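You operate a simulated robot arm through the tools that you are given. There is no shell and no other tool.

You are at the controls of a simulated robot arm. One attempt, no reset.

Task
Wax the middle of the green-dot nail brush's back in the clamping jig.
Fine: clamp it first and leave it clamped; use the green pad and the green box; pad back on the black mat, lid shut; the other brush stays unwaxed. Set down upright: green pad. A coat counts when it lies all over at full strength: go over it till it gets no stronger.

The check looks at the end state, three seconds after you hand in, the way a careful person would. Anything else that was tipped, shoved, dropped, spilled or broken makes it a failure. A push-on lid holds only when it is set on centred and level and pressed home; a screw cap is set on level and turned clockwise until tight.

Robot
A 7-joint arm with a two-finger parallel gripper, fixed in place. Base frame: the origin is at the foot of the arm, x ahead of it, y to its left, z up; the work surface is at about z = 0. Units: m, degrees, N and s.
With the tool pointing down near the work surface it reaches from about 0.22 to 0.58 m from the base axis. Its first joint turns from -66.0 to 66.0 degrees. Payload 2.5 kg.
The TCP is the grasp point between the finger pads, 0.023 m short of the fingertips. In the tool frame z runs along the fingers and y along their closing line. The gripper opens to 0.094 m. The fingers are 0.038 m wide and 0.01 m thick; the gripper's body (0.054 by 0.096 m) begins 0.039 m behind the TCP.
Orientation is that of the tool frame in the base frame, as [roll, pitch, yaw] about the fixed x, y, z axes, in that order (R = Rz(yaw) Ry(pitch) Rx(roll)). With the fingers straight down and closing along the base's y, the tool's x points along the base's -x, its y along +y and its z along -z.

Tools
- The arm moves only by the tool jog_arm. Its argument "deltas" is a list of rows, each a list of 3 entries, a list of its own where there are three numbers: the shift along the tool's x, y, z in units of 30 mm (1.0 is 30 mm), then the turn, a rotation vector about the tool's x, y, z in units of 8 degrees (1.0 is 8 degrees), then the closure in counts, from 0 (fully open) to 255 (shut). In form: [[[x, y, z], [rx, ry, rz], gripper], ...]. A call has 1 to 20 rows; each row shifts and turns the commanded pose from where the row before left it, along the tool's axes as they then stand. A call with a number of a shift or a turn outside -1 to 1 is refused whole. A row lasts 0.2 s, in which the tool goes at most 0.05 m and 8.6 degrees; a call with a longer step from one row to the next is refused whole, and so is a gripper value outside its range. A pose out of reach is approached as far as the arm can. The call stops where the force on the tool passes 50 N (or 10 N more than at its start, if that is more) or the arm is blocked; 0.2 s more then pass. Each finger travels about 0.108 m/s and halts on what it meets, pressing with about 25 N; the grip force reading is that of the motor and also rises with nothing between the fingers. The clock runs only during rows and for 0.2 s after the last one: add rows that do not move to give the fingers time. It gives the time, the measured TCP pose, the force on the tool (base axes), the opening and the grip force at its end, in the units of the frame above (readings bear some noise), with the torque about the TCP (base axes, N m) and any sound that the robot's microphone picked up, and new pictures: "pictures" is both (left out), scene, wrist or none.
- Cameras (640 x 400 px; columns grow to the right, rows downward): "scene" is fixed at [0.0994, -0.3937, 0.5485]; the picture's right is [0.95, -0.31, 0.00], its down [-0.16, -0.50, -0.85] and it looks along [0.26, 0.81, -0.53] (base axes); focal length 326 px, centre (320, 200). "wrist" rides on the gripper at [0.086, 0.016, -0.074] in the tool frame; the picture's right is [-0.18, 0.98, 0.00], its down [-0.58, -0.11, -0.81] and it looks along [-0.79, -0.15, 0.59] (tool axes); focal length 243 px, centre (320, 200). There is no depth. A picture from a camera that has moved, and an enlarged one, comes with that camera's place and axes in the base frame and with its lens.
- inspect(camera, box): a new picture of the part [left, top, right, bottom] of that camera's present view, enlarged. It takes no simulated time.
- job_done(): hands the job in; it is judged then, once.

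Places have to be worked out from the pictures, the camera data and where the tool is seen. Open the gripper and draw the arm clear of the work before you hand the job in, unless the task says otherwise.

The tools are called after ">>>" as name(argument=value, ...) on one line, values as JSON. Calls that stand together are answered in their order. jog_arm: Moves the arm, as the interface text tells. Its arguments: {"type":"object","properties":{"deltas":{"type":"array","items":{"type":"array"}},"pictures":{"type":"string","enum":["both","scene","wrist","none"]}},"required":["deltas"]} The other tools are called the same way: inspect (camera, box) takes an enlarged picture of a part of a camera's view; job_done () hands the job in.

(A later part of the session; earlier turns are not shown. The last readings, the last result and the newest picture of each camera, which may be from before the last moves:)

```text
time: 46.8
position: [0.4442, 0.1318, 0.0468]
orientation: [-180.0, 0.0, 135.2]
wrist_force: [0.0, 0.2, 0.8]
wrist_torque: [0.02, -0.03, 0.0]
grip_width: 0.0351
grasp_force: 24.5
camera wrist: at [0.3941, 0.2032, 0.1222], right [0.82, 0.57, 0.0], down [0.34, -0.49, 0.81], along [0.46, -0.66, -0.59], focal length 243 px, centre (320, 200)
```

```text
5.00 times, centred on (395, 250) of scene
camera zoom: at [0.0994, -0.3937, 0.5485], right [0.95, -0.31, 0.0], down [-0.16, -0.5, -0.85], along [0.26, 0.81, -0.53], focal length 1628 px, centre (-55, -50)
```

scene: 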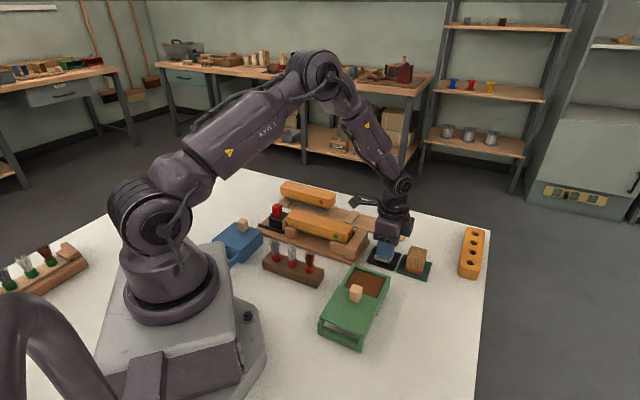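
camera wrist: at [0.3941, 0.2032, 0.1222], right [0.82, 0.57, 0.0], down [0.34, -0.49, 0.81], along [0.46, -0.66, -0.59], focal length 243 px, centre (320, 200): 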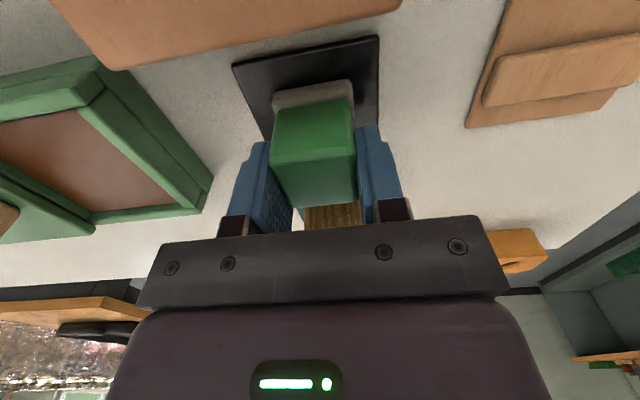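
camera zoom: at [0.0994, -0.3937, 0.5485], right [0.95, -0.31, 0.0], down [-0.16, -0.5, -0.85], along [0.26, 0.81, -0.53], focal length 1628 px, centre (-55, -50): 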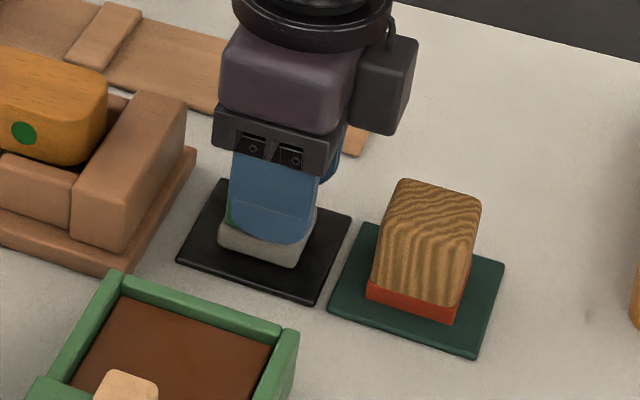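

Pad gripped at 35 mm. Lifting it and carrying it over the open wax box.

>>> jog_arm(deltas=[[[0, 0, -0.4], [0, 0, 0], 255], [[0, 0, -0.8], [0, 0, 0], 255], [[0, 0, -0.8], [0, 0, 0], 255], [[0, 0, -0.7], [0, 0, 0], 255], [[0.044, -0.713, 0], [0, 0, 0], 255], [[0.044, -0.713, 0], [0, 0, 0], 255], [[0.044, -0.713, 0], [0, 0, 0], 255], [[0.044, -0.713, 0], [0, 0, 0], 255], [[0.044, -0.713, 0], [0, 0, 0], 255], [[0.044, -0.713, 0], [0, 0, 0], 255], [[0, 0, 0], [0, 0, 0], 255]], pictures="both")

>>> inspect(camera="scene", box=[310, 210, 430, 330])

>>> inspect(camera="wrist", box=[140, 0, 460, 220])

```text
time: 49.2
position: [0.3476, 0.0458, 0.1293]
orientation: [179.9, 0.0, 135.2]
wrist_force: [-0.3, -0.2, -0.9]
wrist_torque: [-0.01, 0.0, 0.0]
grip_width: 0.0353
grasp_force: 24.9
camera wrist: at [0.2979, 0.1175, 0.2032], right [0.82, 0.57, 0.0], down [0.34, -0.49, 0.81], along [0.46, -0.66, -0.59], focal length 243 px, centre (320, 200)
```

scene: 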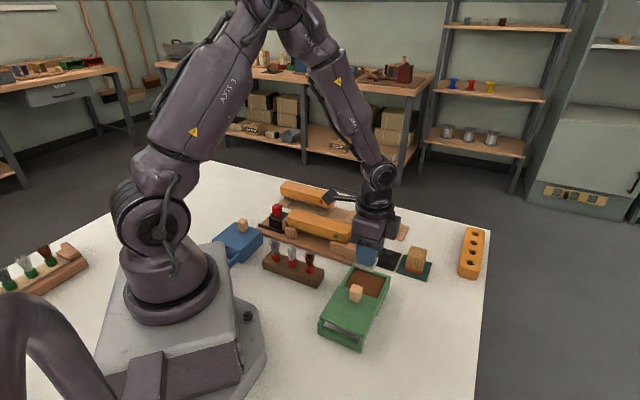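
wrist: 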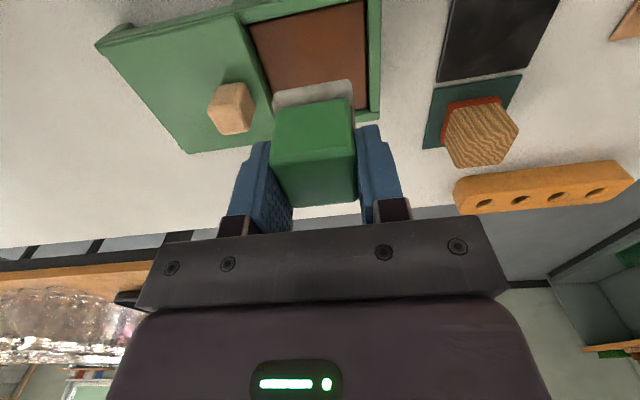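

```text
3.33 times, centred on (370, 270) of scene
camera zoom: at [0.0994, -0.3937, 0.5485], right [0.95, -0.31, 0.0], down [-0.16, -0.5, -0.85], along [0.26, 0.81, -0.53], focal length 1085 px, centre (153, -33)
```

zoom: 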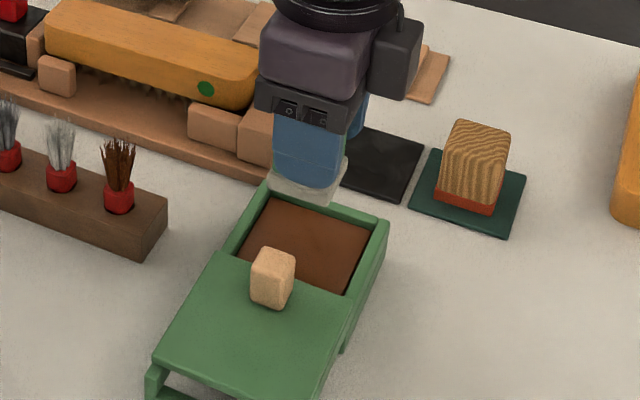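

```text
1.82 times, centred on (300, 110) of wrist
camera zoom: at [0.2979, 0.1175, 0.2032], right [0.82, 0.57, 0.0], down [0.34, -0.49, 0.81], along [0.46, -0.66, -0.59], focal length 441 px, centre (356, 364)
```

zoom: 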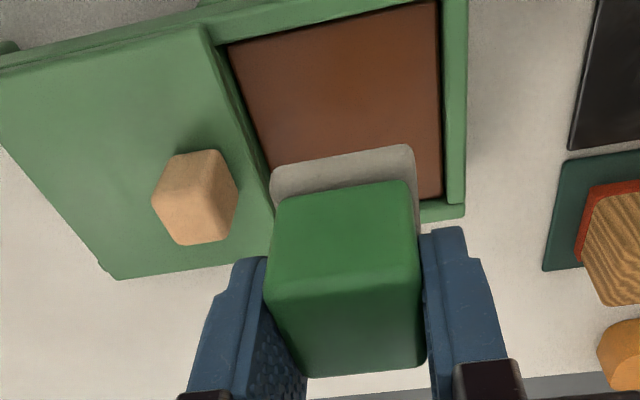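

The pad is centred over the wax with more than 12 mm margin all round. I'll lower it toward the wax, then creep until contact.

>>> jog_arm(deltas=[[[0, 0, 0.5], [0, 0, 0], 255], [[0, 0, 0.5], [0, 0, 0], 255], [[0, 0, 0.5], [0, 0, 0], 255], [[0, 0, 0.2], [0, 0, 0], 255], [[0, 0, 0], [0, 0, 0], 255]], pictures="scene")

>>> inspect(camera="scene", box=[320, 230, 410, 310])

```text
time: 50.4
position: [0.3473, 0.0449, 0.0787]
orientation: [-180.0, 0.0, 135.2]
wrist_force: [0.2, -0.6, 0.2]
wrist_torque: [0.03, -0.01, -0.03]
grip_width: 0.0353
grasp_force: 25.4
```

scene: 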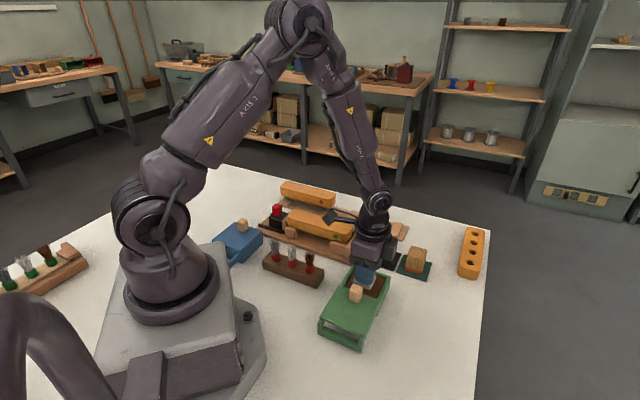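

```text
5.00 times, centred on (365, 270) of scene
camera zoom: at [0.0994, -0.3937, 0.5485], right [0.95, -0.31, 0.0], down [-0.16, -0.5, -0.85], along [0.26, 0.81, -0.53], focal length 1628 px, centre (95, -150)
```

zoom: 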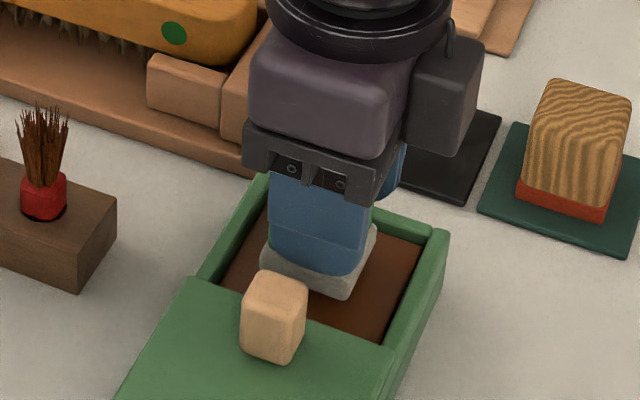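

No contact yet at pad bottom ≈0.035. Creeping down a few millimetres.

>>> jog_arm(deltas=[[[0, 0, 0.06], [0, 0, 0], 255], [[0, 0, 0.06], [0, 0, 0], 255], [[0, 0, 0], [0, 0, 0], 255]], pictures="none")

>>> jog_arm(deltas=[[[0, 0, 0.05], [0, 0, 0], 255], [[0, 0, 0.05], [0, 0, 0], 255], [[0, 0, 0], [0, 0, 0], 255]], pictures="none")

>>> jog_arm(deltas=[[[0, 0, 0.05], [0, 0, 0], 255], [[0, 0, 0], [0, 0, 0], 255]], pictures="scene")

```text
time: 51.2
position: [0.3472, 0.0474, 0.0749]
orientation: [-180.0, 0.1, 135.2]
wrist_force: [-0.4, 0.5, 0.1]
wrist_torque: [-0.02, -0.04, -0.01]
grip_width: 0.0355
grasp_force: 25.5
```

```text
time: 52.0
position: [0.3468, 0.0455, 0.0713]
orientation: [-180.0, 0.1, 135.2]
wrist_force: [-6.0, -1.5, 19.8]
wrist_torque: [-0.03, 0.18, 0.04]
grip_width: 0.0354
grasp_force: 24.8
```

```text
time: 52.6
position: [0.3477, 0.0457, 0.0707]
orientation: [-179.9, 0.1, 135.2]
wrist_force: [-3.6, -2.5, 18.9]
wrist_torque: [-0.05, 0.11, 0.0]
grip_width: 0.0352
grasp_force: 25.2
```

scene: 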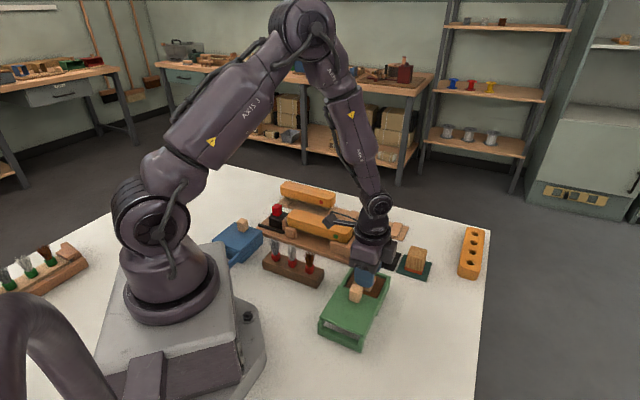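

Contact with the wax at z≈0.071, about 19 N. I'll ease off slightly and rub the pad a little on the wax to load it, then lift and look at the felt.

>>> jog_arm(deltas=[[[0, 0, -0.03], [0, 0, 0], 255], [[0.2, 0, 0], [0, 0, 0], 255], [[-0.2, 0.15, 0], [0, 0, 0], 255], [[-0.2, -0.15, 0], [0, 0, 0], 255], [[0.2, -0.15, 0], [0, 0, 0], 255], [[0, 0.15, 0], [0, 0, 0], 255], [[0, 0, 0], [0, 0, 0], 255]], pictures="none")

>>> jog_arm(deltas=[[[0, 0, -0.4], [0, 0, 0], 255], [[0, 0, -0.7], [0, 0, 0], 255], [[0, 0, -0.7], [0, 0, 0], 255], [[0, 0, -0.7], [0, 0, 0], 255], [[0, 0, 0], [0, 0, 0], 255]], pictures="both")

>>> inspect(camera="scene", box=[310, 200, 420, 300])

>>> inspect(camera="wrist", box=[200, 0, 440, 220])

```text
time: 54.2
position: [0.3482, 0.0465, 0.0705]
orientation: [180.0, -0.1, 135.2]
wrist_force: [0.7, -0.3, -0.6]
wrist_torque: [0.01, 0.02, -0.01]
grip_width: 0.0353
grasp_force: 24.7
```

```text
time: 55.4
position: [0.3469, 0.0474, 0.1463]
orientation: [-179.9, 0.0, 135.2]
wrist_force: [-0.7, -0.3, -0.8]
wrist_torque: [0.0, -0.01, 0.02]
grip_width: 0.0354
grasp_force: 25.1
camera wrist: at [0.2975, 0.1179, 0.2197], right [0.82, 0.57, 0.0], down [0.34, -0.49, 0.81], along [0.46, -0.66, -0.59], focal length 243 px, centre (320, 200)
```

scene: 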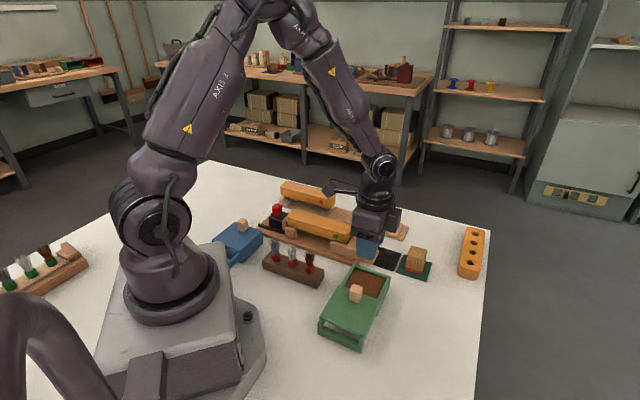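
wrist: 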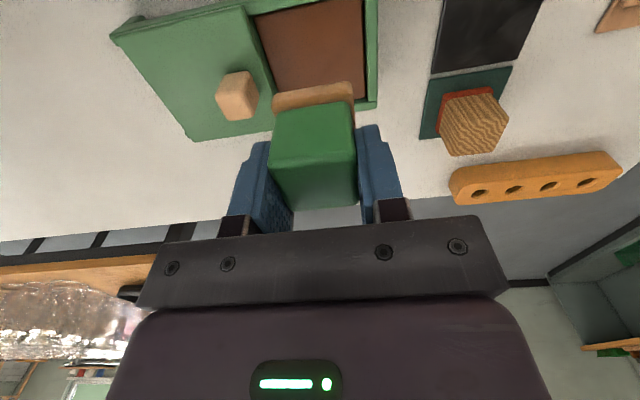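

```text
4.00 times, centred on (365, 250) of scene
camera zoom: at [0.0994, -0.3937, 0.5485], right [0.95, -0.31, 0.0], down [-0.16, -0.5, -0.85], along [0.26, 0.81, -0.53], focal length 1302 px, centre (140, 0)
```

zoom: 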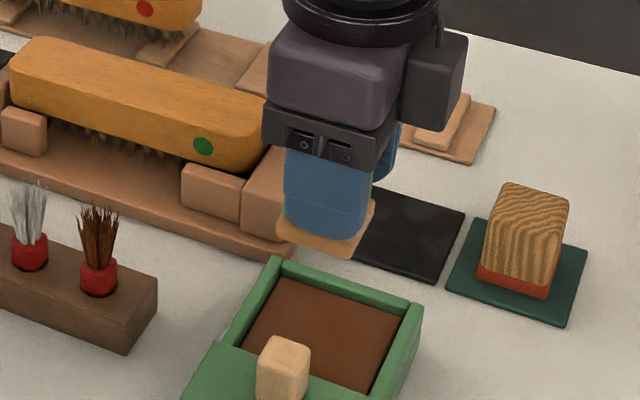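

```text
1.82 times, centred on (320, 110) of wrist
camera zoom: at [0.2975, 0.1179, 0.2197], right [0.82, 0.57, 0.0], down [0.34, -0.49, 0.81], along [0.46, -0.66, -0.59], focal length 441 px, centre (320, 364)
```

zoom: 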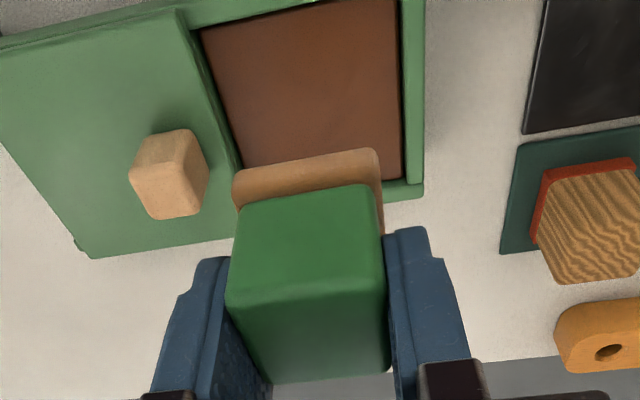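

The felt has turned tan all over, so it has taken wax. Before waxing I'll measure the clamped brush's exact place from the scene camera.

>>> inspect(camera="scene", box=[275, 195, 365, 255])

```text
6.67 times, centred on (320, 225) of scene
camera zoom: at [0.0994, -0.3937, 0.5485], right [0.95, -0.31, 0.0], down [-0.16, -0.5, -0.85], along [0.26, 0.81, -0.53], focal length 2171 px, centre (320, 33)
```

zoom: 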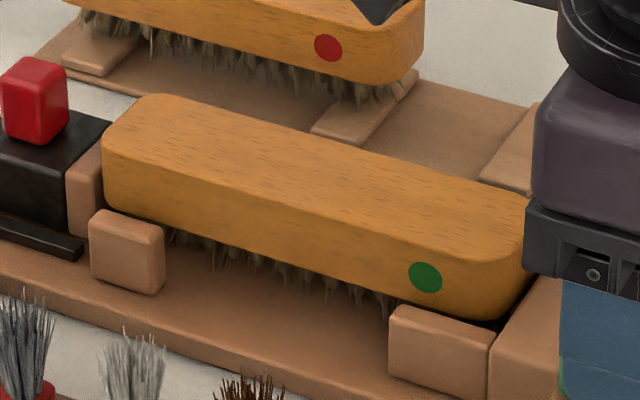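

The brush centre works out at about (0.310, 0.248), top z about 0.0625. I'll carry the pad over to hover above the middle of its back.

>>> jog_arm(deltas=[[[0.62, 0.431, 0], [0, 0, 0], 255], [[0.62, 0.431, 0], [0, 0, 0], 255], [[0.62, 0.431, 0], [0, 0, 0], 255], [[0.62, 0.431, 0], [0, 0, 0], 255], [[0.62, 0.431, 0], [0, 0, 0], 255], [[0.62, 0.431, 0], [0, 0, 0], 255], [[0.62, 0.431, 0], [0, 0, 0], 255], [[0.62, 0.431, 0], [0, 0, 0], 255], [[0.62, 0.431, 0], [0, 0, 0], 255], [[0, 0, 0], [0, 0, 0], 255]], pictures="both")

>>> inspect(camera="wrist", box=[160, 0, 480, 220])

>>> inspect(camera="scene", box=[260, 180, 380, 260])

```text
time: 57.6
position: [0.3109, 0.247, 0.1444]
orientation: [-179.9, 0.1, 135.2]
wrist_force: [-0.1, -1.1, -0.9]
wrist_torque: [0.01, 0.0, 0.01]
grip_width: 0.0356
grasp_force: 24.7
camera wrist: at [0.2612, 0.3185, 0.2194], right [0.82, 0.57, 0.0], down [0.34, -0.49, 0.81], along [0.46, -0.66, -0.59], focal length 243 px, centre (320, 200)
```

scene: 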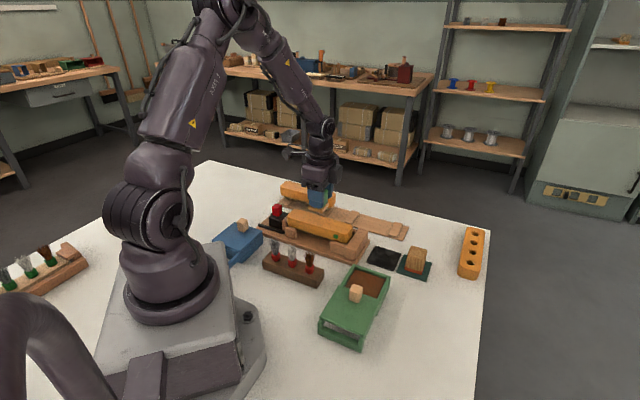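
wrist: 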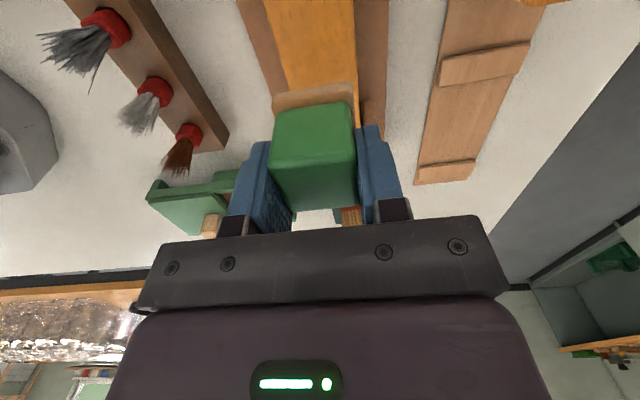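

```text
1.82 times, centred on (320, 110) of wrist
camera zoom: at [0.2612, 0.3185, 0.2194], right [0.82, 0.57, 0.0], down [0.34, -0.49, 0.81], along [0.46, -0.66, -0.59], focal length 441 px, centre (320, 364)
```

zoom: 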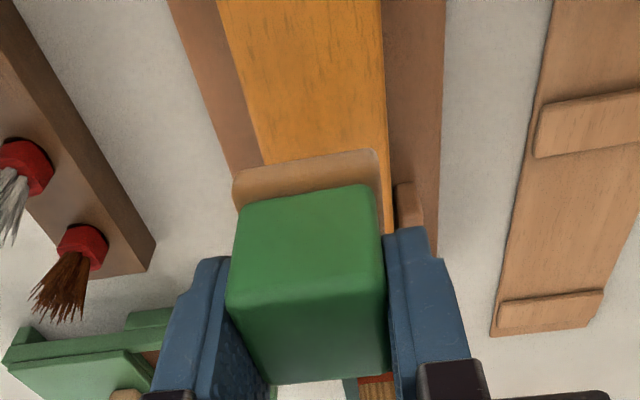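

```text
5.00 times, centred on (320, 220) of scene
camera zoom: at [0.0995, -0.3937, 0.5485], right [0.95, -0.31, 0.0], down [-0.16, -0.5, -0.85], along [0.26, 0.81, -0.53], focal length 1628 px, centre (320, 100)
```

zoom: 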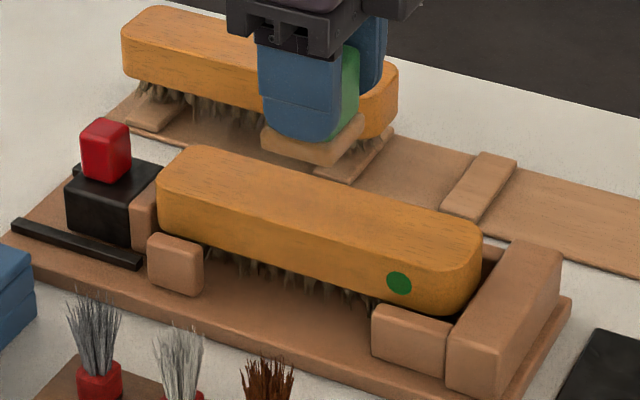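

The brush's centre line is about 2.5 mm to +y; the position along it is about right. I'll correct and descend to just above the back, then creep to light contact.

>>> jog_arm(deltas=[[[0, 0.085, 0.3], [0, 0, 0], 255], [[0, 0, 0.4], [0, 0, 0], 255], [[0, 0, 0.35], [0, 0, 0], 255], [[0, 0, 0], [0, 0, 0], 255]], pictures="none")

>>> jog_arm(deltas=[[[0, 0, 0.06], [0, 0, 0], 255], [[0, 0, 0.06], [0, 0, 0], 255], [[0, 0, 0], [0, 0, 0], 255]], pictures="scene")

>>> inspect(camera="scene", box=[260, 180, 380, 260])

```text
time: 58.6
position: [0.3118, 0.2483, 0.1142]
orientation: [-180.0, 0.1, 135.2]
wrist_force: [0.7, -0.2, 0.3]
wrist_torque: [0.03, 0.01, 0.01]
grip_width: 0.0354
grasp_force: 24.7
```

```text
time: 59.4
position: [0.3125, 0.2474, 0.1093]
orientation: [180.0, -0.1, 135.3]
wrist_force: [-0.6, -0.6, -0.6]
wrist_torque: [-0.02, -0.04, 0.01]
grip_width: 0.0354
grasp_force: 25.2
```

scene: 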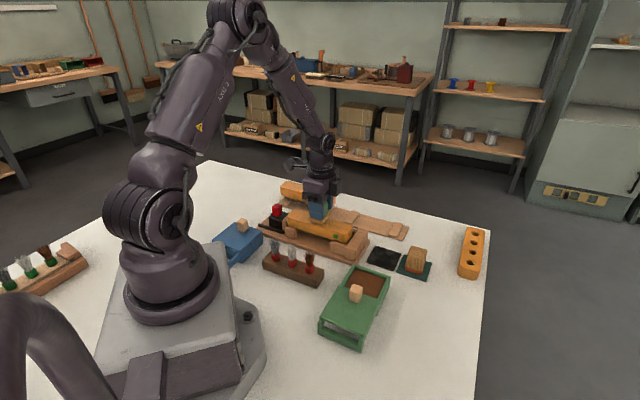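

```text
5.00 times, centred on (320, 220) of scene
camera zoom: at [0.0994, -0.3937, 0.5485], right [0.95, -0.31, 0.0], down [-0.16, -0.5, -0.85], along [0.26, 0.81, -0.53], focal length 1628 px, centre (320, 100)
```

zoom: 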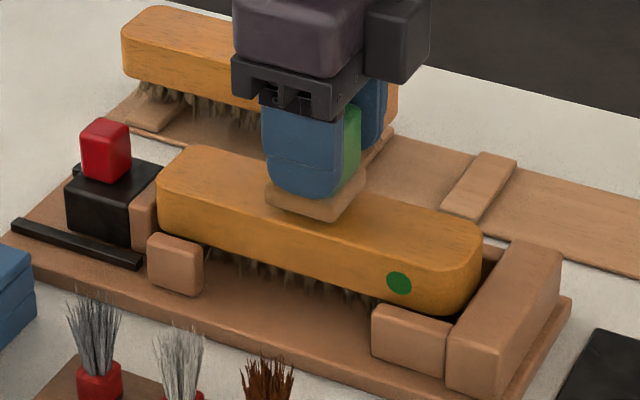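

Nearly touching. Creeping down in 1.5 mm steps until light contact.

>>> jog_arm(deltas=[[[0, 0, 0.05], [0, 0, 0], 255], [[0, 0, 0], [0, 0, 0], 255]], pictures="none")

>>> jog_arm(deltas=[[[0, 0, 0.04], [0, 0, 0], 255], [[0, 0, 0], [0, 0, 0], 255]], pictures="none")

```text
time: 60.0
position: [0.312, 0.2479, 0.1079]
orientation: [179.9, 0.0, 135.2]
wrist_force: [0.0, -0.3, -0.3]
wrist_torque: [0.0, 0.02, 0.0]
grip_width: 0.035
grasp_force: 24.9
```

```text
time: 60.6
position: [0.3128, 0.2466, 0.1083]
orientation: [180.0, 0.0, 135.2]
wrist_force: [-0.4, -0.5, -1.1]
wrist_torque: [0.01, 0.0, 0.0]
grip_width: 0.0354
grasp_force: 24.7
```

>>> jog_arm(deltas=[[[0, 0, 0.035], [0, 0, 0], 255], [[0, 0, 0], [0, 0, 0], 255]], pictures="none")

>>> jog_arm(deltas=[[[0, 0, 0.03], [0, 0, 0], 255], [[0, 0, 0], [0, 0, 0], 255]], pictures="none")

```text
time: 61.2
position: [0.3134, 0.2477, 0.1073]
orientation: [-179.9, 0.0, 135.2]
wrist_force: [-0.4, 0.1, -0.9]
wrist_torque: [0.02, -0.01, 0.01]
grip_width: 0.0353
grasp_force: 24.6
```

```text
time: 61.8
position: [0.3119, 0.2488, 0.1044]
orientation: [-180.0, 0.1, 135.2]
wrist_force: [-0.4, 0.5, -0.2]
wrist_torque: [-0.03, -0.06, 0.0]
grip_width: 0.0354
grasp_force: 25.2
```

>>> jog_arm(deltas=[[[0, 0, 0.03], [0, 0, 0], 255], [[0, 0, 0], [0, 0, 0], 255]], pictures="none")

>>> jog_arm(deltas=[[[0, 0, 0.03], [0, 0, 0], 255], [[0, 0, 0], [0, 0, 0], 255]], pictures="scene")

>>> inspect(camera="scene", box=[280, 190, 360, 245])

```text
time: 62.4
position: [0.3118, 0.2484, 0.1047]
orientation: [179.9, 0.0, 135.2]
wrist_force: [-1.3, -0.7, 7.7]
wrist_torque: [-0.07, 0.01, 0.0]
grip_width: 0.0351
grasp_force: 25.1
```

```text
time: 63.0
position: [0.3126, 0.2492, 0.1047]
orientation: [179.8, -0.1, 135.2]
wrist_force: [-2.9, -0.8, 19.6]
wrist_torque: [-0.03, 0.12, 0.04]
grip_width: 0.0356
grasp_force: 24.7
```

scene: 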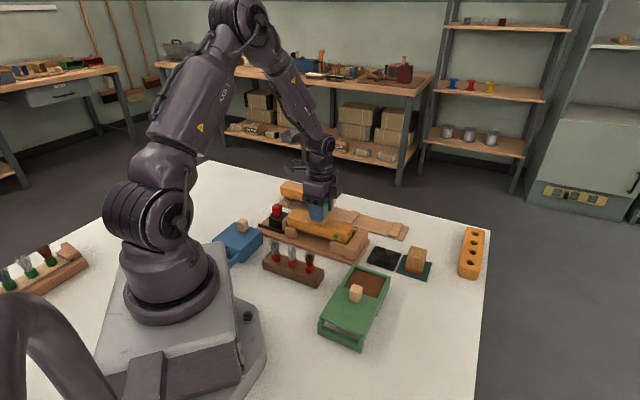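

```text
7.27 times, centred on (320, 218) of scene
camera zoom: at [0.0994, -0.3938, 0.5484], right [0.95, -0.31, 0.0], down [-0.16, -0.5, -0.85], along [0.27, 0.81, -0.53], focal length 2368 px, centre (320, 73)
```

zoom: 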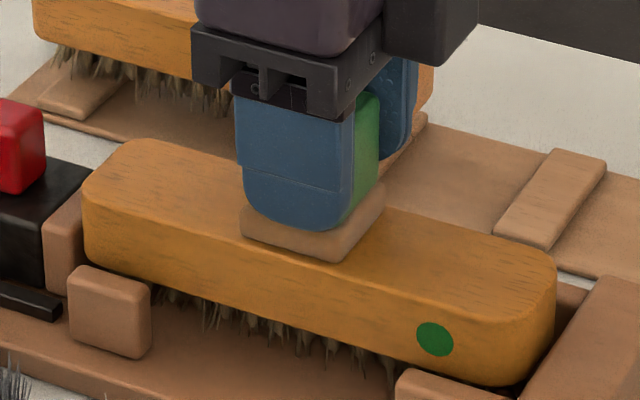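

Contact on the brush back, about 20 N. I'll ease off about 0.6 mm and make a first set of overlapping strokes, ±12 mm along and ±4 mm across.

>>> jog_arm(deltas=[[[0, 0, -0.02], [0, 0, 0], 255], [[-0.2, 0, 0], [0, 0, 0], 255], [[-0.2, 0, 0], [0, 0, 0], 255], [[0.2, 0, 0], [0, 0, 0], 255], [[0.2, 0, 0], [0, 0, 0], 255], [[0.2, 0, 0], [0, 0, 0], 255], [[0.2, 0, 0], [0, 0, 0], 255], [[0, 0.13, 0], [0, 0, 0], 255], [[-0.2, 0, 0], [0, 0, 0], 255], [[-0.2, 0, 0], [0, 0, 0], 255], [[-0.2, 0, 0], [0, 0, 0], 255], [[-0.2, 0, 0], [0, 0, 0], 255], [[0, -0.26, 0], [0, 0, 0], 255], [[0.2, 0, 0], [0, 0, 0], 255], [[0.2, 0, 0], [0, 0, 0], 255], [[0.2, 0, 0], [0, 0, 0], 255], [[0.2, 0, 0], [0, 0, 0], 255], [[-0.2, 0.13, 0], [0, 0, 0], 255], [[-0.2, 0, 0], [0, 0, 0], 255], [[0, 0, 0], [0, 0, 0], 255]], pictures="scene")

>>> inspect(camera="scene", box=[280, 190, 360, 245])

```text
time: 67.2
position: [0.3137, 0.2486, 0.1033]
orientation: [180.0, 0.0, 135.2]
wrist_force: [-1.3, 1.7, 6.3]
wrist_torque: [0.04, 0.08, -0.01]
grip_width: 0.035
grasp_force: 24.9
```

scene: 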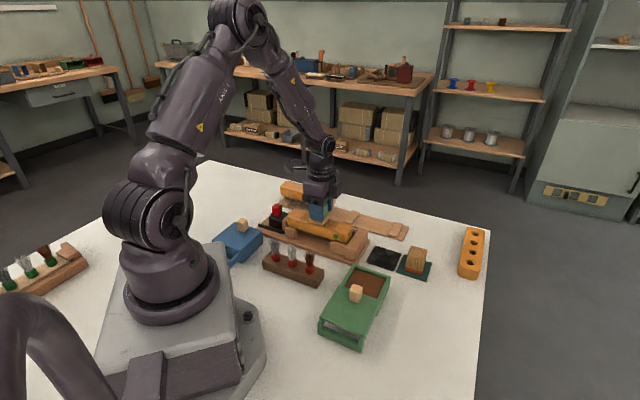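

```text
7.27 times, centred on (320, 218) of scene
camera zoom: at [0.0994, -0.3937, 0.5485], right [0.95, -0.31, 0.0], down [-0.16, -0.5, -0.85], along [0.26, 0.81, -0.53], focal length 2368 px, centre (320, 73)
```

zoom: 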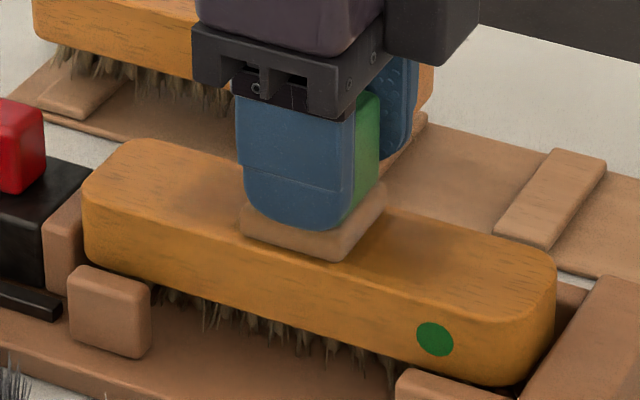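

A brownish film shows on both sides of the pad. I'll lift to look at the coat.

>>> jog_arm(deltas=[[[0, 0, -0.5], [0, 0, 0], 255], [[0, 0, -0.8], [0, 0, 0], 255], [[0, 0, -0.8], [0, 0, 0], 255], [[0, 0, -0.8], [0, 0, 0], 255], [[0, 0, 0], [0, 0, 0], 255]], pictures="both")

>>> inspect(camera="scene", box=[275, 190, 365, 250])

>>> inspect(camera="wrist", box=[220, 0, 420, 220])

```text
time: 68.4
position: [0.3118, 0.2476, 0.1906]
orientation: [180.0, 0.0, 135.2]
wrist_force: [0.3, 0.0, 0.5]
wrist_torque: [-0.02, 0.0, 0.0]
grip_width: 0.0353
grasp_force: 24.9
camera wrist: at [0.2629, 0.3201, 0.2656], right [0.82, 0.57, 0.0], down [0.34, -0.49, 0.81], along [0.46, -0.66, -0.59], focal length 243 px, centre (320, 200)
```

scene: 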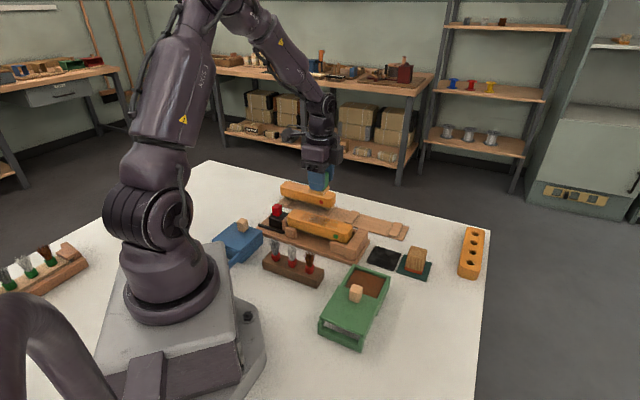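
wrist: 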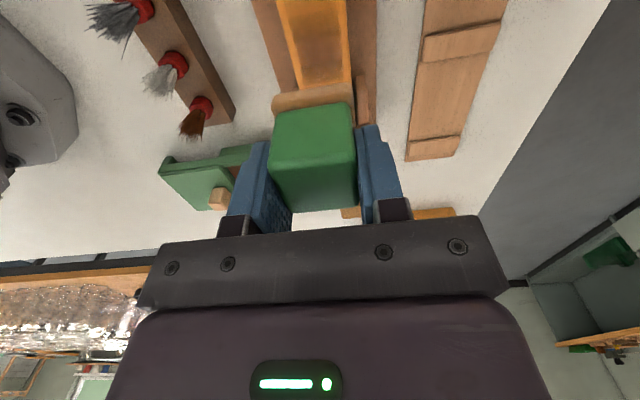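

```text
6.67 times, centred on (320, 220) of scene
camera zoom: at [0.0994, -0.3937, 0.5485], right [0.95, -0.31, 0.0], down [-0.16, -0.5, -0.85], along [0.26, 0.81, -0.53], focal length 2171 px, centre (320, 67)
```

zoom: 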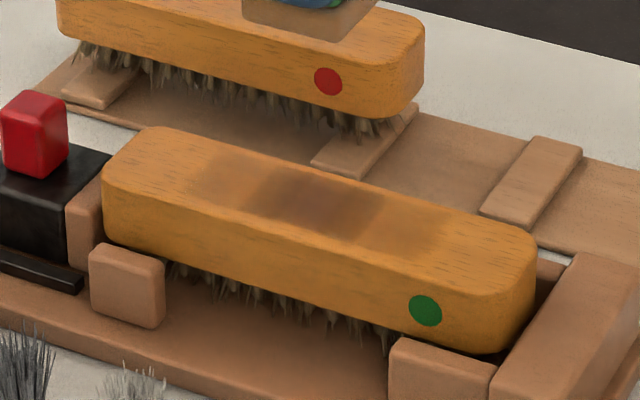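

```text
1.82 times, centred on (320, 110) of wrist
camera zoom: at [0.2629, 0.3201, 0.2656], right [0.82, 0.57, 0.0], down [0.34, -0.49, 0.81], along [0.46, -0.66, -0.59], focal length 441 px, centre (320, 364)
```

zoom: 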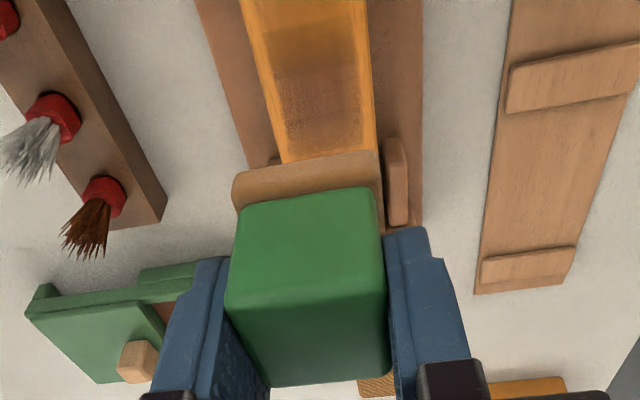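

The coat is strongest in the middle, weaker outside. I'll shift the tool toward the end stop so the wrist camera can see the middle of the back from above.

>>> jog_arm(deltas=[[[-0.6, 0, 0], [0, 0, 0], 255], [[-0.6, 0, 0], [0, 0, 0], 255], [[-0.6, 0, 0], [0, 0, 0], 255], [[-0.6, 0, 0], [0, 0, 0], 255], [[0, 0, 0], [0, 0, 0], 255]], pictures="wrist")

>>> inspect(camera="wrist", box=[240, 0, 400, 110])

>>> inspect(camera="scene", box=[285, 200, 355, 245])

```text
time: 69.6
position: [0.3639, 0.1973, 0.1912]
orientation: [-180.0, 0.0, 135.2]
wrist_force: [-0.4, 0.0, 0.4]
wrist_torque: [-0.02, -0.04, 0.0]
grip_width: 0.0351
grasp_force: 24.9
camera wrist: at [0.3142, 0.2692, 0.2661], right [0.82, 0.57, 0.0], down [0.34, -0.49, 0.81], along [0.46, -0.66, -0.59], focal length 243 px, centre (320, 200)
```

wrist: 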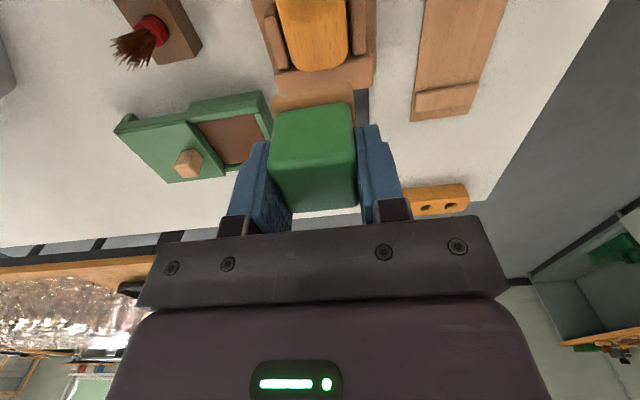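

```text
3.64 times, centred on (320, 55) of wrist
camera zoom: at [0.3142, 0.2692, 0.2661], right [0.82, 0.57, 0.0], down [0.34, -0.49, 0.81], along [0.46, -0.66, -0.59], focal length 882 px, centre (320, 727)
```

zoom: 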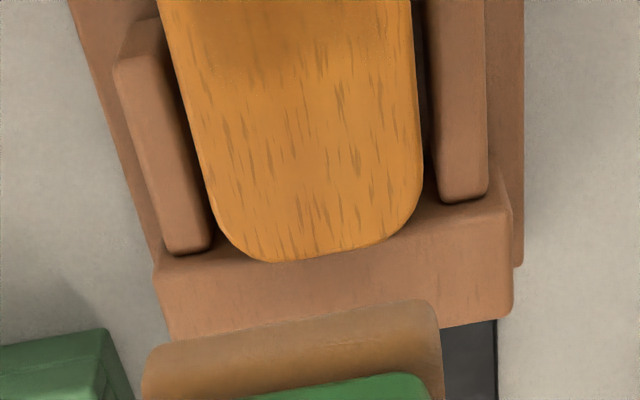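

```text
8.89 times, centred on (320, 222) of scene
camera zoom: at [0.0994, -0.3937, 0.5485], right [0.95, -0.31, 0.0], down [-0.16, -0.5, -0.85], along [0.26, 0.81, -0.53], focal length 2894 px, centre (320, 0)
```

zoom: 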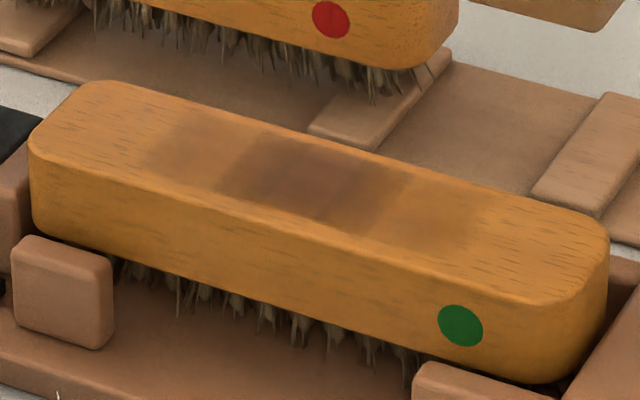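

The brush end is firmly against the stop, and the centre at (0.311, 0.249) is confirmed. I'll shift a further 5 cm so the camera sees the coated middle itself.

>>> jog_arm(deltas=[[[-0.6, 0, 0], [0, 0, 0], 255], [[-0.6, 0, 0], [0, 0, 0], 255], [[-0.6, 0, 0], [0, 0, 0], 255], [[0, 0, 0], [0, 0, 0], 255]], pictures="wrist")

>>> inspect(camera="wrist", box=[230, 0, 410, 110])

```text
time: 70.6
position: [0.4011, 0.159, 0.1906]
orientation: [180.0, 0.0, 135.2]
wrist_force: [-0.5, 0.0, 0.1]
wrist_torque: [-0.01, -0.02, -0.01]
grip_width: 0.0353
grasp_force: 25.2
camera wrist: at [0.3523, 0.231, 0.2662], right [0.82, 0.57, 0.0], down [0.34, -0.49, 0.81], along [0.46, -0.66, -0.59], focal length 243 px, centre (320, 200)
```

wrist: 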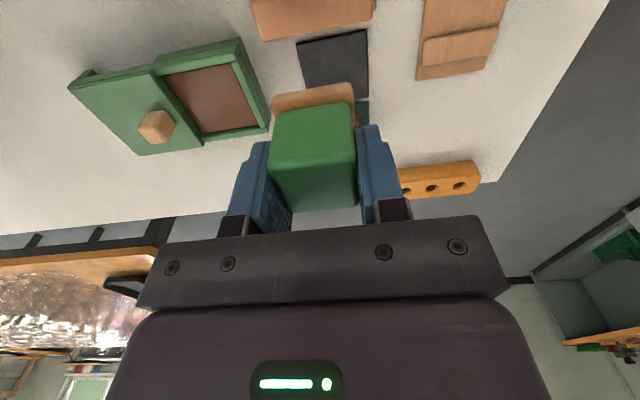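

```text
3.56 times, centred on (320, 55) of wrist
camera zoom: at [0.3523, 0.231, 0.2662], right [0.82, 0.57, 0.0], down [0.34, -0.49, 0.81], along [0.46, -0.66, -0.59], focal length 863 px, centre (320, 716)
```

zoom: 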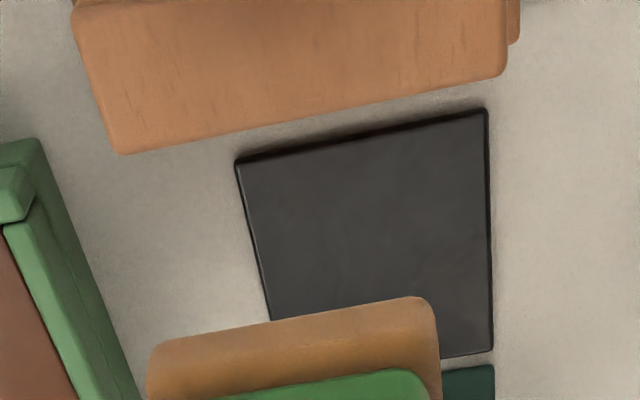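

That went past it; the earlier hover position actually shows the middle in the top of the view. I'll go back over the brush a bit higher and zoom in there.

>>> jog_arm(deltas=[[[0.65, 0, -0.2], [0, 0, 0], 255], [[0.65, 0, -0.2], [0, 0, 0], 255], [[0.65, 0, -0.2], [0, 0, 0], 255], [[0.65, 0, -0.2], [0, 0, 0], 255], [[0.65, 0, -0.1], [0, 0, 0], 255], [[0.6, 0, -0.1], [0, 0, 0], 255], [[0, 0, 0], [0, 0, 0], 255]], pictures="wrist")

>>> inspect(camera="wrist", box=[250, 0, 390, 95])

```text
time: 72.2
position: [0.3209, 0.2417, 0.2215]
orientation: [180.0, 0.0, 135.2]
wrist_force: [0.6, 0.0, -1.2]
wrist_torque: [0.04, -0.01, -0.02]
grip_width: 0.0355
grasp_force: 25.2
camera wrist: at [0.27, 0.313, 0.2957], right [0.82, 0.57, 0.0], down [0.34, -0.49, 0.81], along [0.46, -0.66, -0.59], focal length 243 px, centre (320, 200)
```

wrist: 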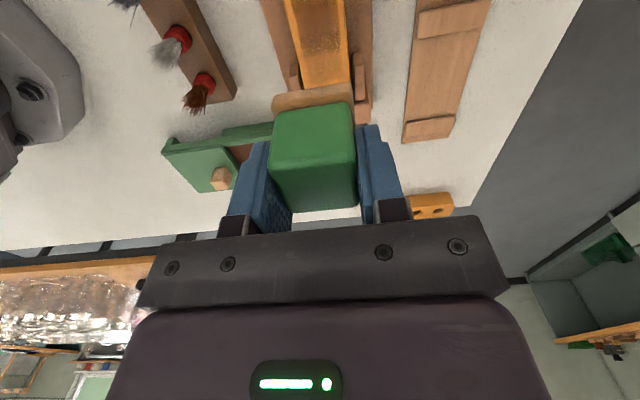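

```text
4.21 times, centred on (320, 48) of wrist
camera zoom: at [0.27, 0.313, 0.2957], right [0.82, 0.57, 0.0], down [0.34, -0.49, 0.81], along [0.46, -0.66, -0.59], focal length 1022 px, centre (320, 842)
```

zoom: 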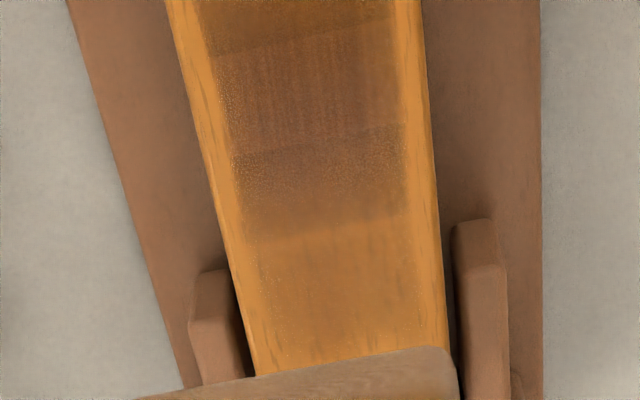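

The coat is clearly banded: full-dark only in the central ~20 mm where the pad never left, and weaker outside. I'll go back down to the same contact height and work the whole middle with more passes and dwell toward both sides.

>>> jog_arm(deltas=[[[0.35, 0, 0.5], [0, 0, 0], 255], [[0, 0, 0.8], [0, 0, 0], 255], [[0, 0, 0.8], [0, 0, 0], 255], [[0, 0, 0.8], [0, 0, 0], 255], [[0, 0, 0.6], [0, 0, 0], 255], [[0, 0, 0.3], [0, 0, 0], 255], [[0, 0, 0.08], [0, 0, 0], 255], [[0, 0, 0.03], [0, 0, 0], 255], [[0, 0, 0], [0, 0, 0], 255]], pictures="none")

```text
time: 74.2
position: [0.3128, 0.2487, 0.1042]
orientation: [-180.0, 0.0, 135.3]
wrist_force: [-0.5, -0.3, 4.4]
wrist_torque: [-0.06, 0.02, 0.03]
grip_width: 0.035
grasp_force: 25.1
```

Contact at about 4 N. Now strokes with side-to-side rubbing at both ends of the middle zone, a little more pressure.

>>> jog_arm(deltas=[[[-0.2, 0, 0.015], [0, 0, 0], 255], [[-0.2, 0, 0], [0, 0, 0], 255], [[0, 0.13, 0], [0, 0, 0], 255], [[0, -0.26, 0], [0, 0, 0], 255], [[0, 0.13, 0], [0, 0, 0], 255], [[0.2, 0.13, 0], [0, 0, 0], 255], [[-0.2, -0.26, 0], [0, 0, 0], 255], [[0.2, 0.13, 0], [0, 0, 0], 255], [[0.2, 0, 0], [0, 0, 0], 255], [[0.2, 0, 0], [0, 0, 0], 255], [[0.2, 0, 0], [0, 0, 0], 255], [[0, 0.13, 0], [0, 0, 0], 255], [[0, -0.26, 0], [0, 0, 0], 255], [[0, 0.13, 0], [0, 0, 0], 255], [[-0.2, 0.13, 0], [0, 0, 0], 255], [[0.2, -0.26, 0], [0, 0, 0], 255], [[-0.2, 0.13, 0], [0, 0, 0], 255], [[-0.2, 0, 0], [0, 0, 0], 255], [[0, 0, 0], [0, 0, 0], 255]], pictures="scene")

>>> inspect(camera="scene", box=[285, 200, 355, 245])

```text
time: 78.2
position: [0.3136, 0.2488, 0.1048]
orientation: [-180.0, 0.0, 135.1]
wrist_force: [0.3, -0.4, -0.6]
wrist_torque: [0.01, 0.02, 0.01]
grip_width: 0.0353
grasp_force: 25.2
```

scene: 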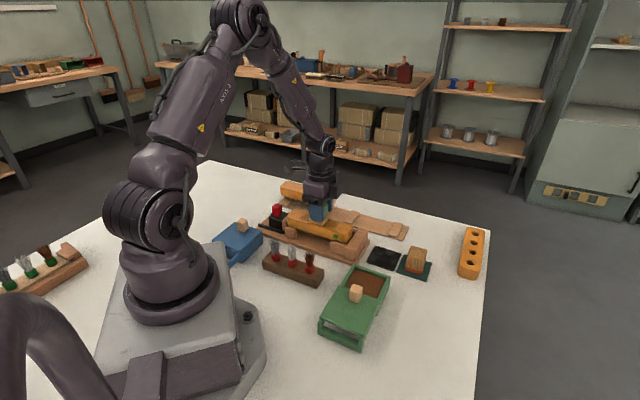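

```text
8.89 times, centred on (320, 222) of scene
camera zoom: at [0.0994, -0.3937, 0.5485], right [0.95, -0.31, 0.0], down [-0.16, -0.5, -0.85], along [0.26, 0.81, -0.53], focal length 2894 px, centre (320, 0)
```

zoom: 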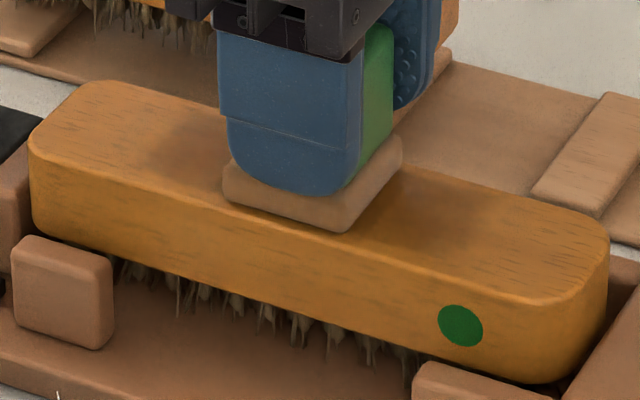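

Contact was lost at the end (the pad crept up a little in the grip), but the outer zones have darkened. I'll creep down to regain light contact.

>>> jog_arm(deltas=[[[0, 0, 0.02], [0, 0, 0], 255], [[0, 0, 0], [0, 0, 0], 255]], pictures="none")

>>> jog_arm(deltas=[[[0, 0, 0.02], [0, 0, 0], 255], [[0, 0, 0], [0, 0, 0], 255]], pictures="none")

```text
time: 78.8
position: [0.3128, 0.2484, 0.1036]
orientation: [179.9, -0.1, 135.3]
wrist_force: [-1.2, -1.2, 8.5]
wrist_torque: [-0.1, 0.06, -0.02]
grip_width: 0.0354
grasp_force: 24.8
```

```text
time: 79.4
position: [0.3119, 0.2487, 0.1031]
orientation: [179.9, 0.1, 135.2]
wrist_force: [-0.8, -2.3, 19.3]
wrist_torque: [-0.11, 0.14, 0.02]
grip_width: 0.0355
grasp_force: 24.9
```

Contact regained (19 N). Easing slightly and repeating strokes.

>>> jog_arm(deltas=[[[0, 0, -0.01], [0, 0, 0], 255], [[-0.2, 0, 0], [0, 0, 0], 255], [[-0.2, 0.13, 0], [0, 0, 0], 255], [[0, -0.26, 0], [0, 0, 0], 255], [[0.2, 0.13, 0], [0, 0, 0], 255], [[-0.2, 0, 0.005], [0, 0, 0], 255], [[0.2, 0, 0], [0, 0, 0], 255], [[0.2, 0, 0.005], [0, 0, 0], 255], [[0.2, 0, 0], [0, 0, 0], 255], [[0.2, 0.13, 0.005], [0, 0, 0], 255], [[0, -0.26, 0], [0, 0, 0], 255], [[-0.2, 0.13, 0.005], [0, 0, 0], 255], [[0.2, 0, 0], [0, 0, 0], 255], [[-0.2, 0, 0], [0, 0, 0], 255], [[-0.2, 0, 0], [0, 0, 0], 255], [[0, 0, 0], [0, 0, 0], 255]], pictures="none")

```text
time: 82.8
position: [0.3131, 0.2476, 0.1032]
orientation: [-180.0, 0.0, 135.2]
wrist_force: [-2.9, 4.7, 10.5]
wrist_torque: [0.18, 0.14, 0.03]
grip_width: 0.0353
grasp_force: 25.4
```

Contact held at about 10 N. One more set of strokes.

>>> jog_arm(deltas=[[[-0.2, 0, 0], [0, 0, 0], 255], [[-0.2, 0.13, 0], [0, 0, 0], 255], [[0, -0.26, 0], [0, 0, 0], 255], [[0.2, 0.13, 0], [0, 0, 0], 255], [[-0.2, 0, 0.005], [0, 0, 0], 255], [[0.2, 0, 0], [0, 0, 0], 255], [[0.2, 0, 0.0], [0, 0, 0], 255], [[0.2, 0, 0], [0, 0, 0], 255], [[0.2, 0.13, 0.005], [0, 0, 0], 255], [[0, -0.26, 0], [0, 0, 0], 255], [[-0.2, 0.13, 0.0], [0, 0, 0], 255], [[0.2, 0, 0.005], [0, 0, 0], 255], [[-0.2, 0, 0], [0, 0, 0], 255], [[-0.2, 0, 0], [0, 0, 0], 255], [[0, 0, 0], [0, 0, 0], 255]], pictures="none")

>>> jog_arm(deltas=[[[0, 0, -0.5], [0, 0, 0], 255], [[0, 0, -0.8], [0, 0, 0], 255], [[0, 0, -0.8], [0, 0, 0], 255], [[0, 0, -0.8], [0, 0, 0], 255], [[-0.35, 0, -0.8], [0, 0, 0], 255], [[0, 0, 0], [0, 0, 0], 255]], pictures="both")

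>>> inspect(camera="scene", box=[285, 200, 355, 245])

>>> inspect(camera="wrist", box=[250, 0, 390, 95])

```text
time: 86.0
position: [0.3129, 0.2473, 0.1021]
orientation: [-180.0, 0.0, 135.3]
wrist_force: [-2.1, 3.6, 8.8]
wrist_torque: [0.17, 0.08, 0.0]
grip_width: 0.0355
grasp_force: 25.0
```

```text
time: 87.4
position: [0.32, 0.24, 0.2124]
orientation: [-179.9, 0.0, 135.2]
wrist_force: [0.1, -0.1, -0.3]
wrist_torque: [0.01, 0.01, 0.02]
grip_width: 0.0354
grasp_force: 25.1
camera wrist: at [0.2706, 0.3125, 0.2875], right [0.82, 0.57, 0.0], down [0.34, -0.49, 0.81], along [0.46, -0.66, -0.59], focal length 243 px, centre (320, 200)
```

scene: 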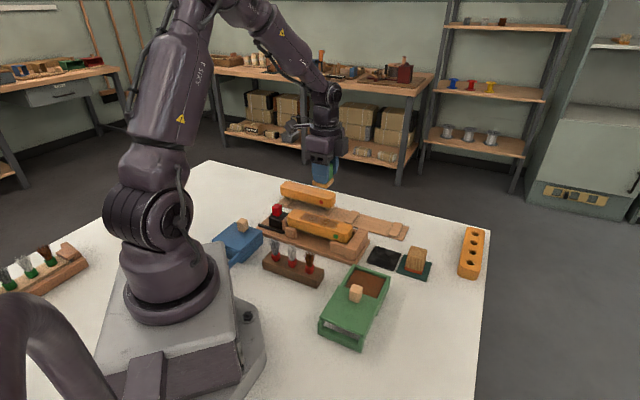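
wrist: 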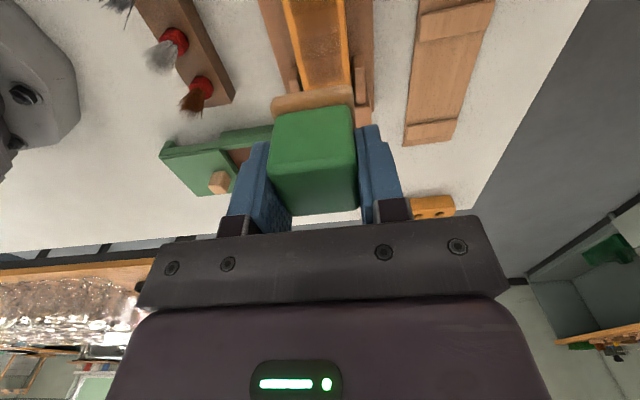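

```text
8.89 times, centred on (320, 222) of scene
camera zoom: at [0.0994, -0.3937, 0.5485], right [0.95, -0.31, 0.0], down [-0.16, -0.5, -0.85], along [0.26, 0.81, -0.53], focal length 2894 px, centre (320, 0)
```

zoom: 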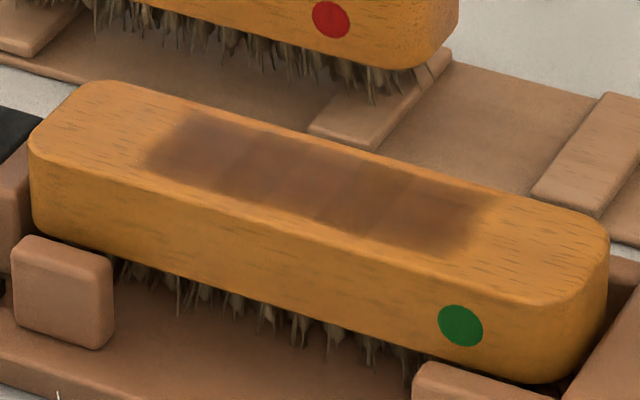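

```text
4.21 times, centred on (320, 48) of wrist
camera zoom: at [0.2706, 0.3125, 0.2875], right [0.82, 0.57, 0.0], down [0.34, -0.49, 0.81], along [0.46, -0.66, -0.59], focal length 1022 px, centre (320, 842)
```

zoom: 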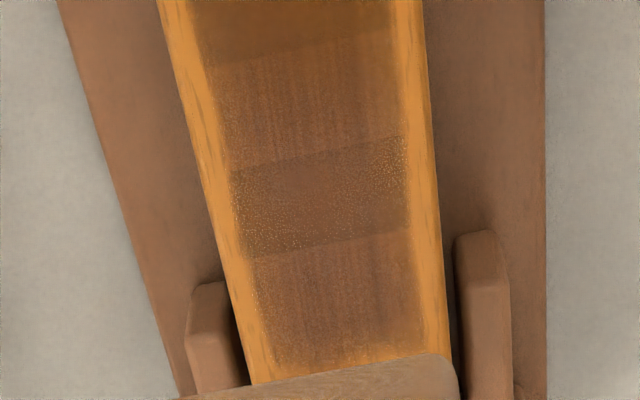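

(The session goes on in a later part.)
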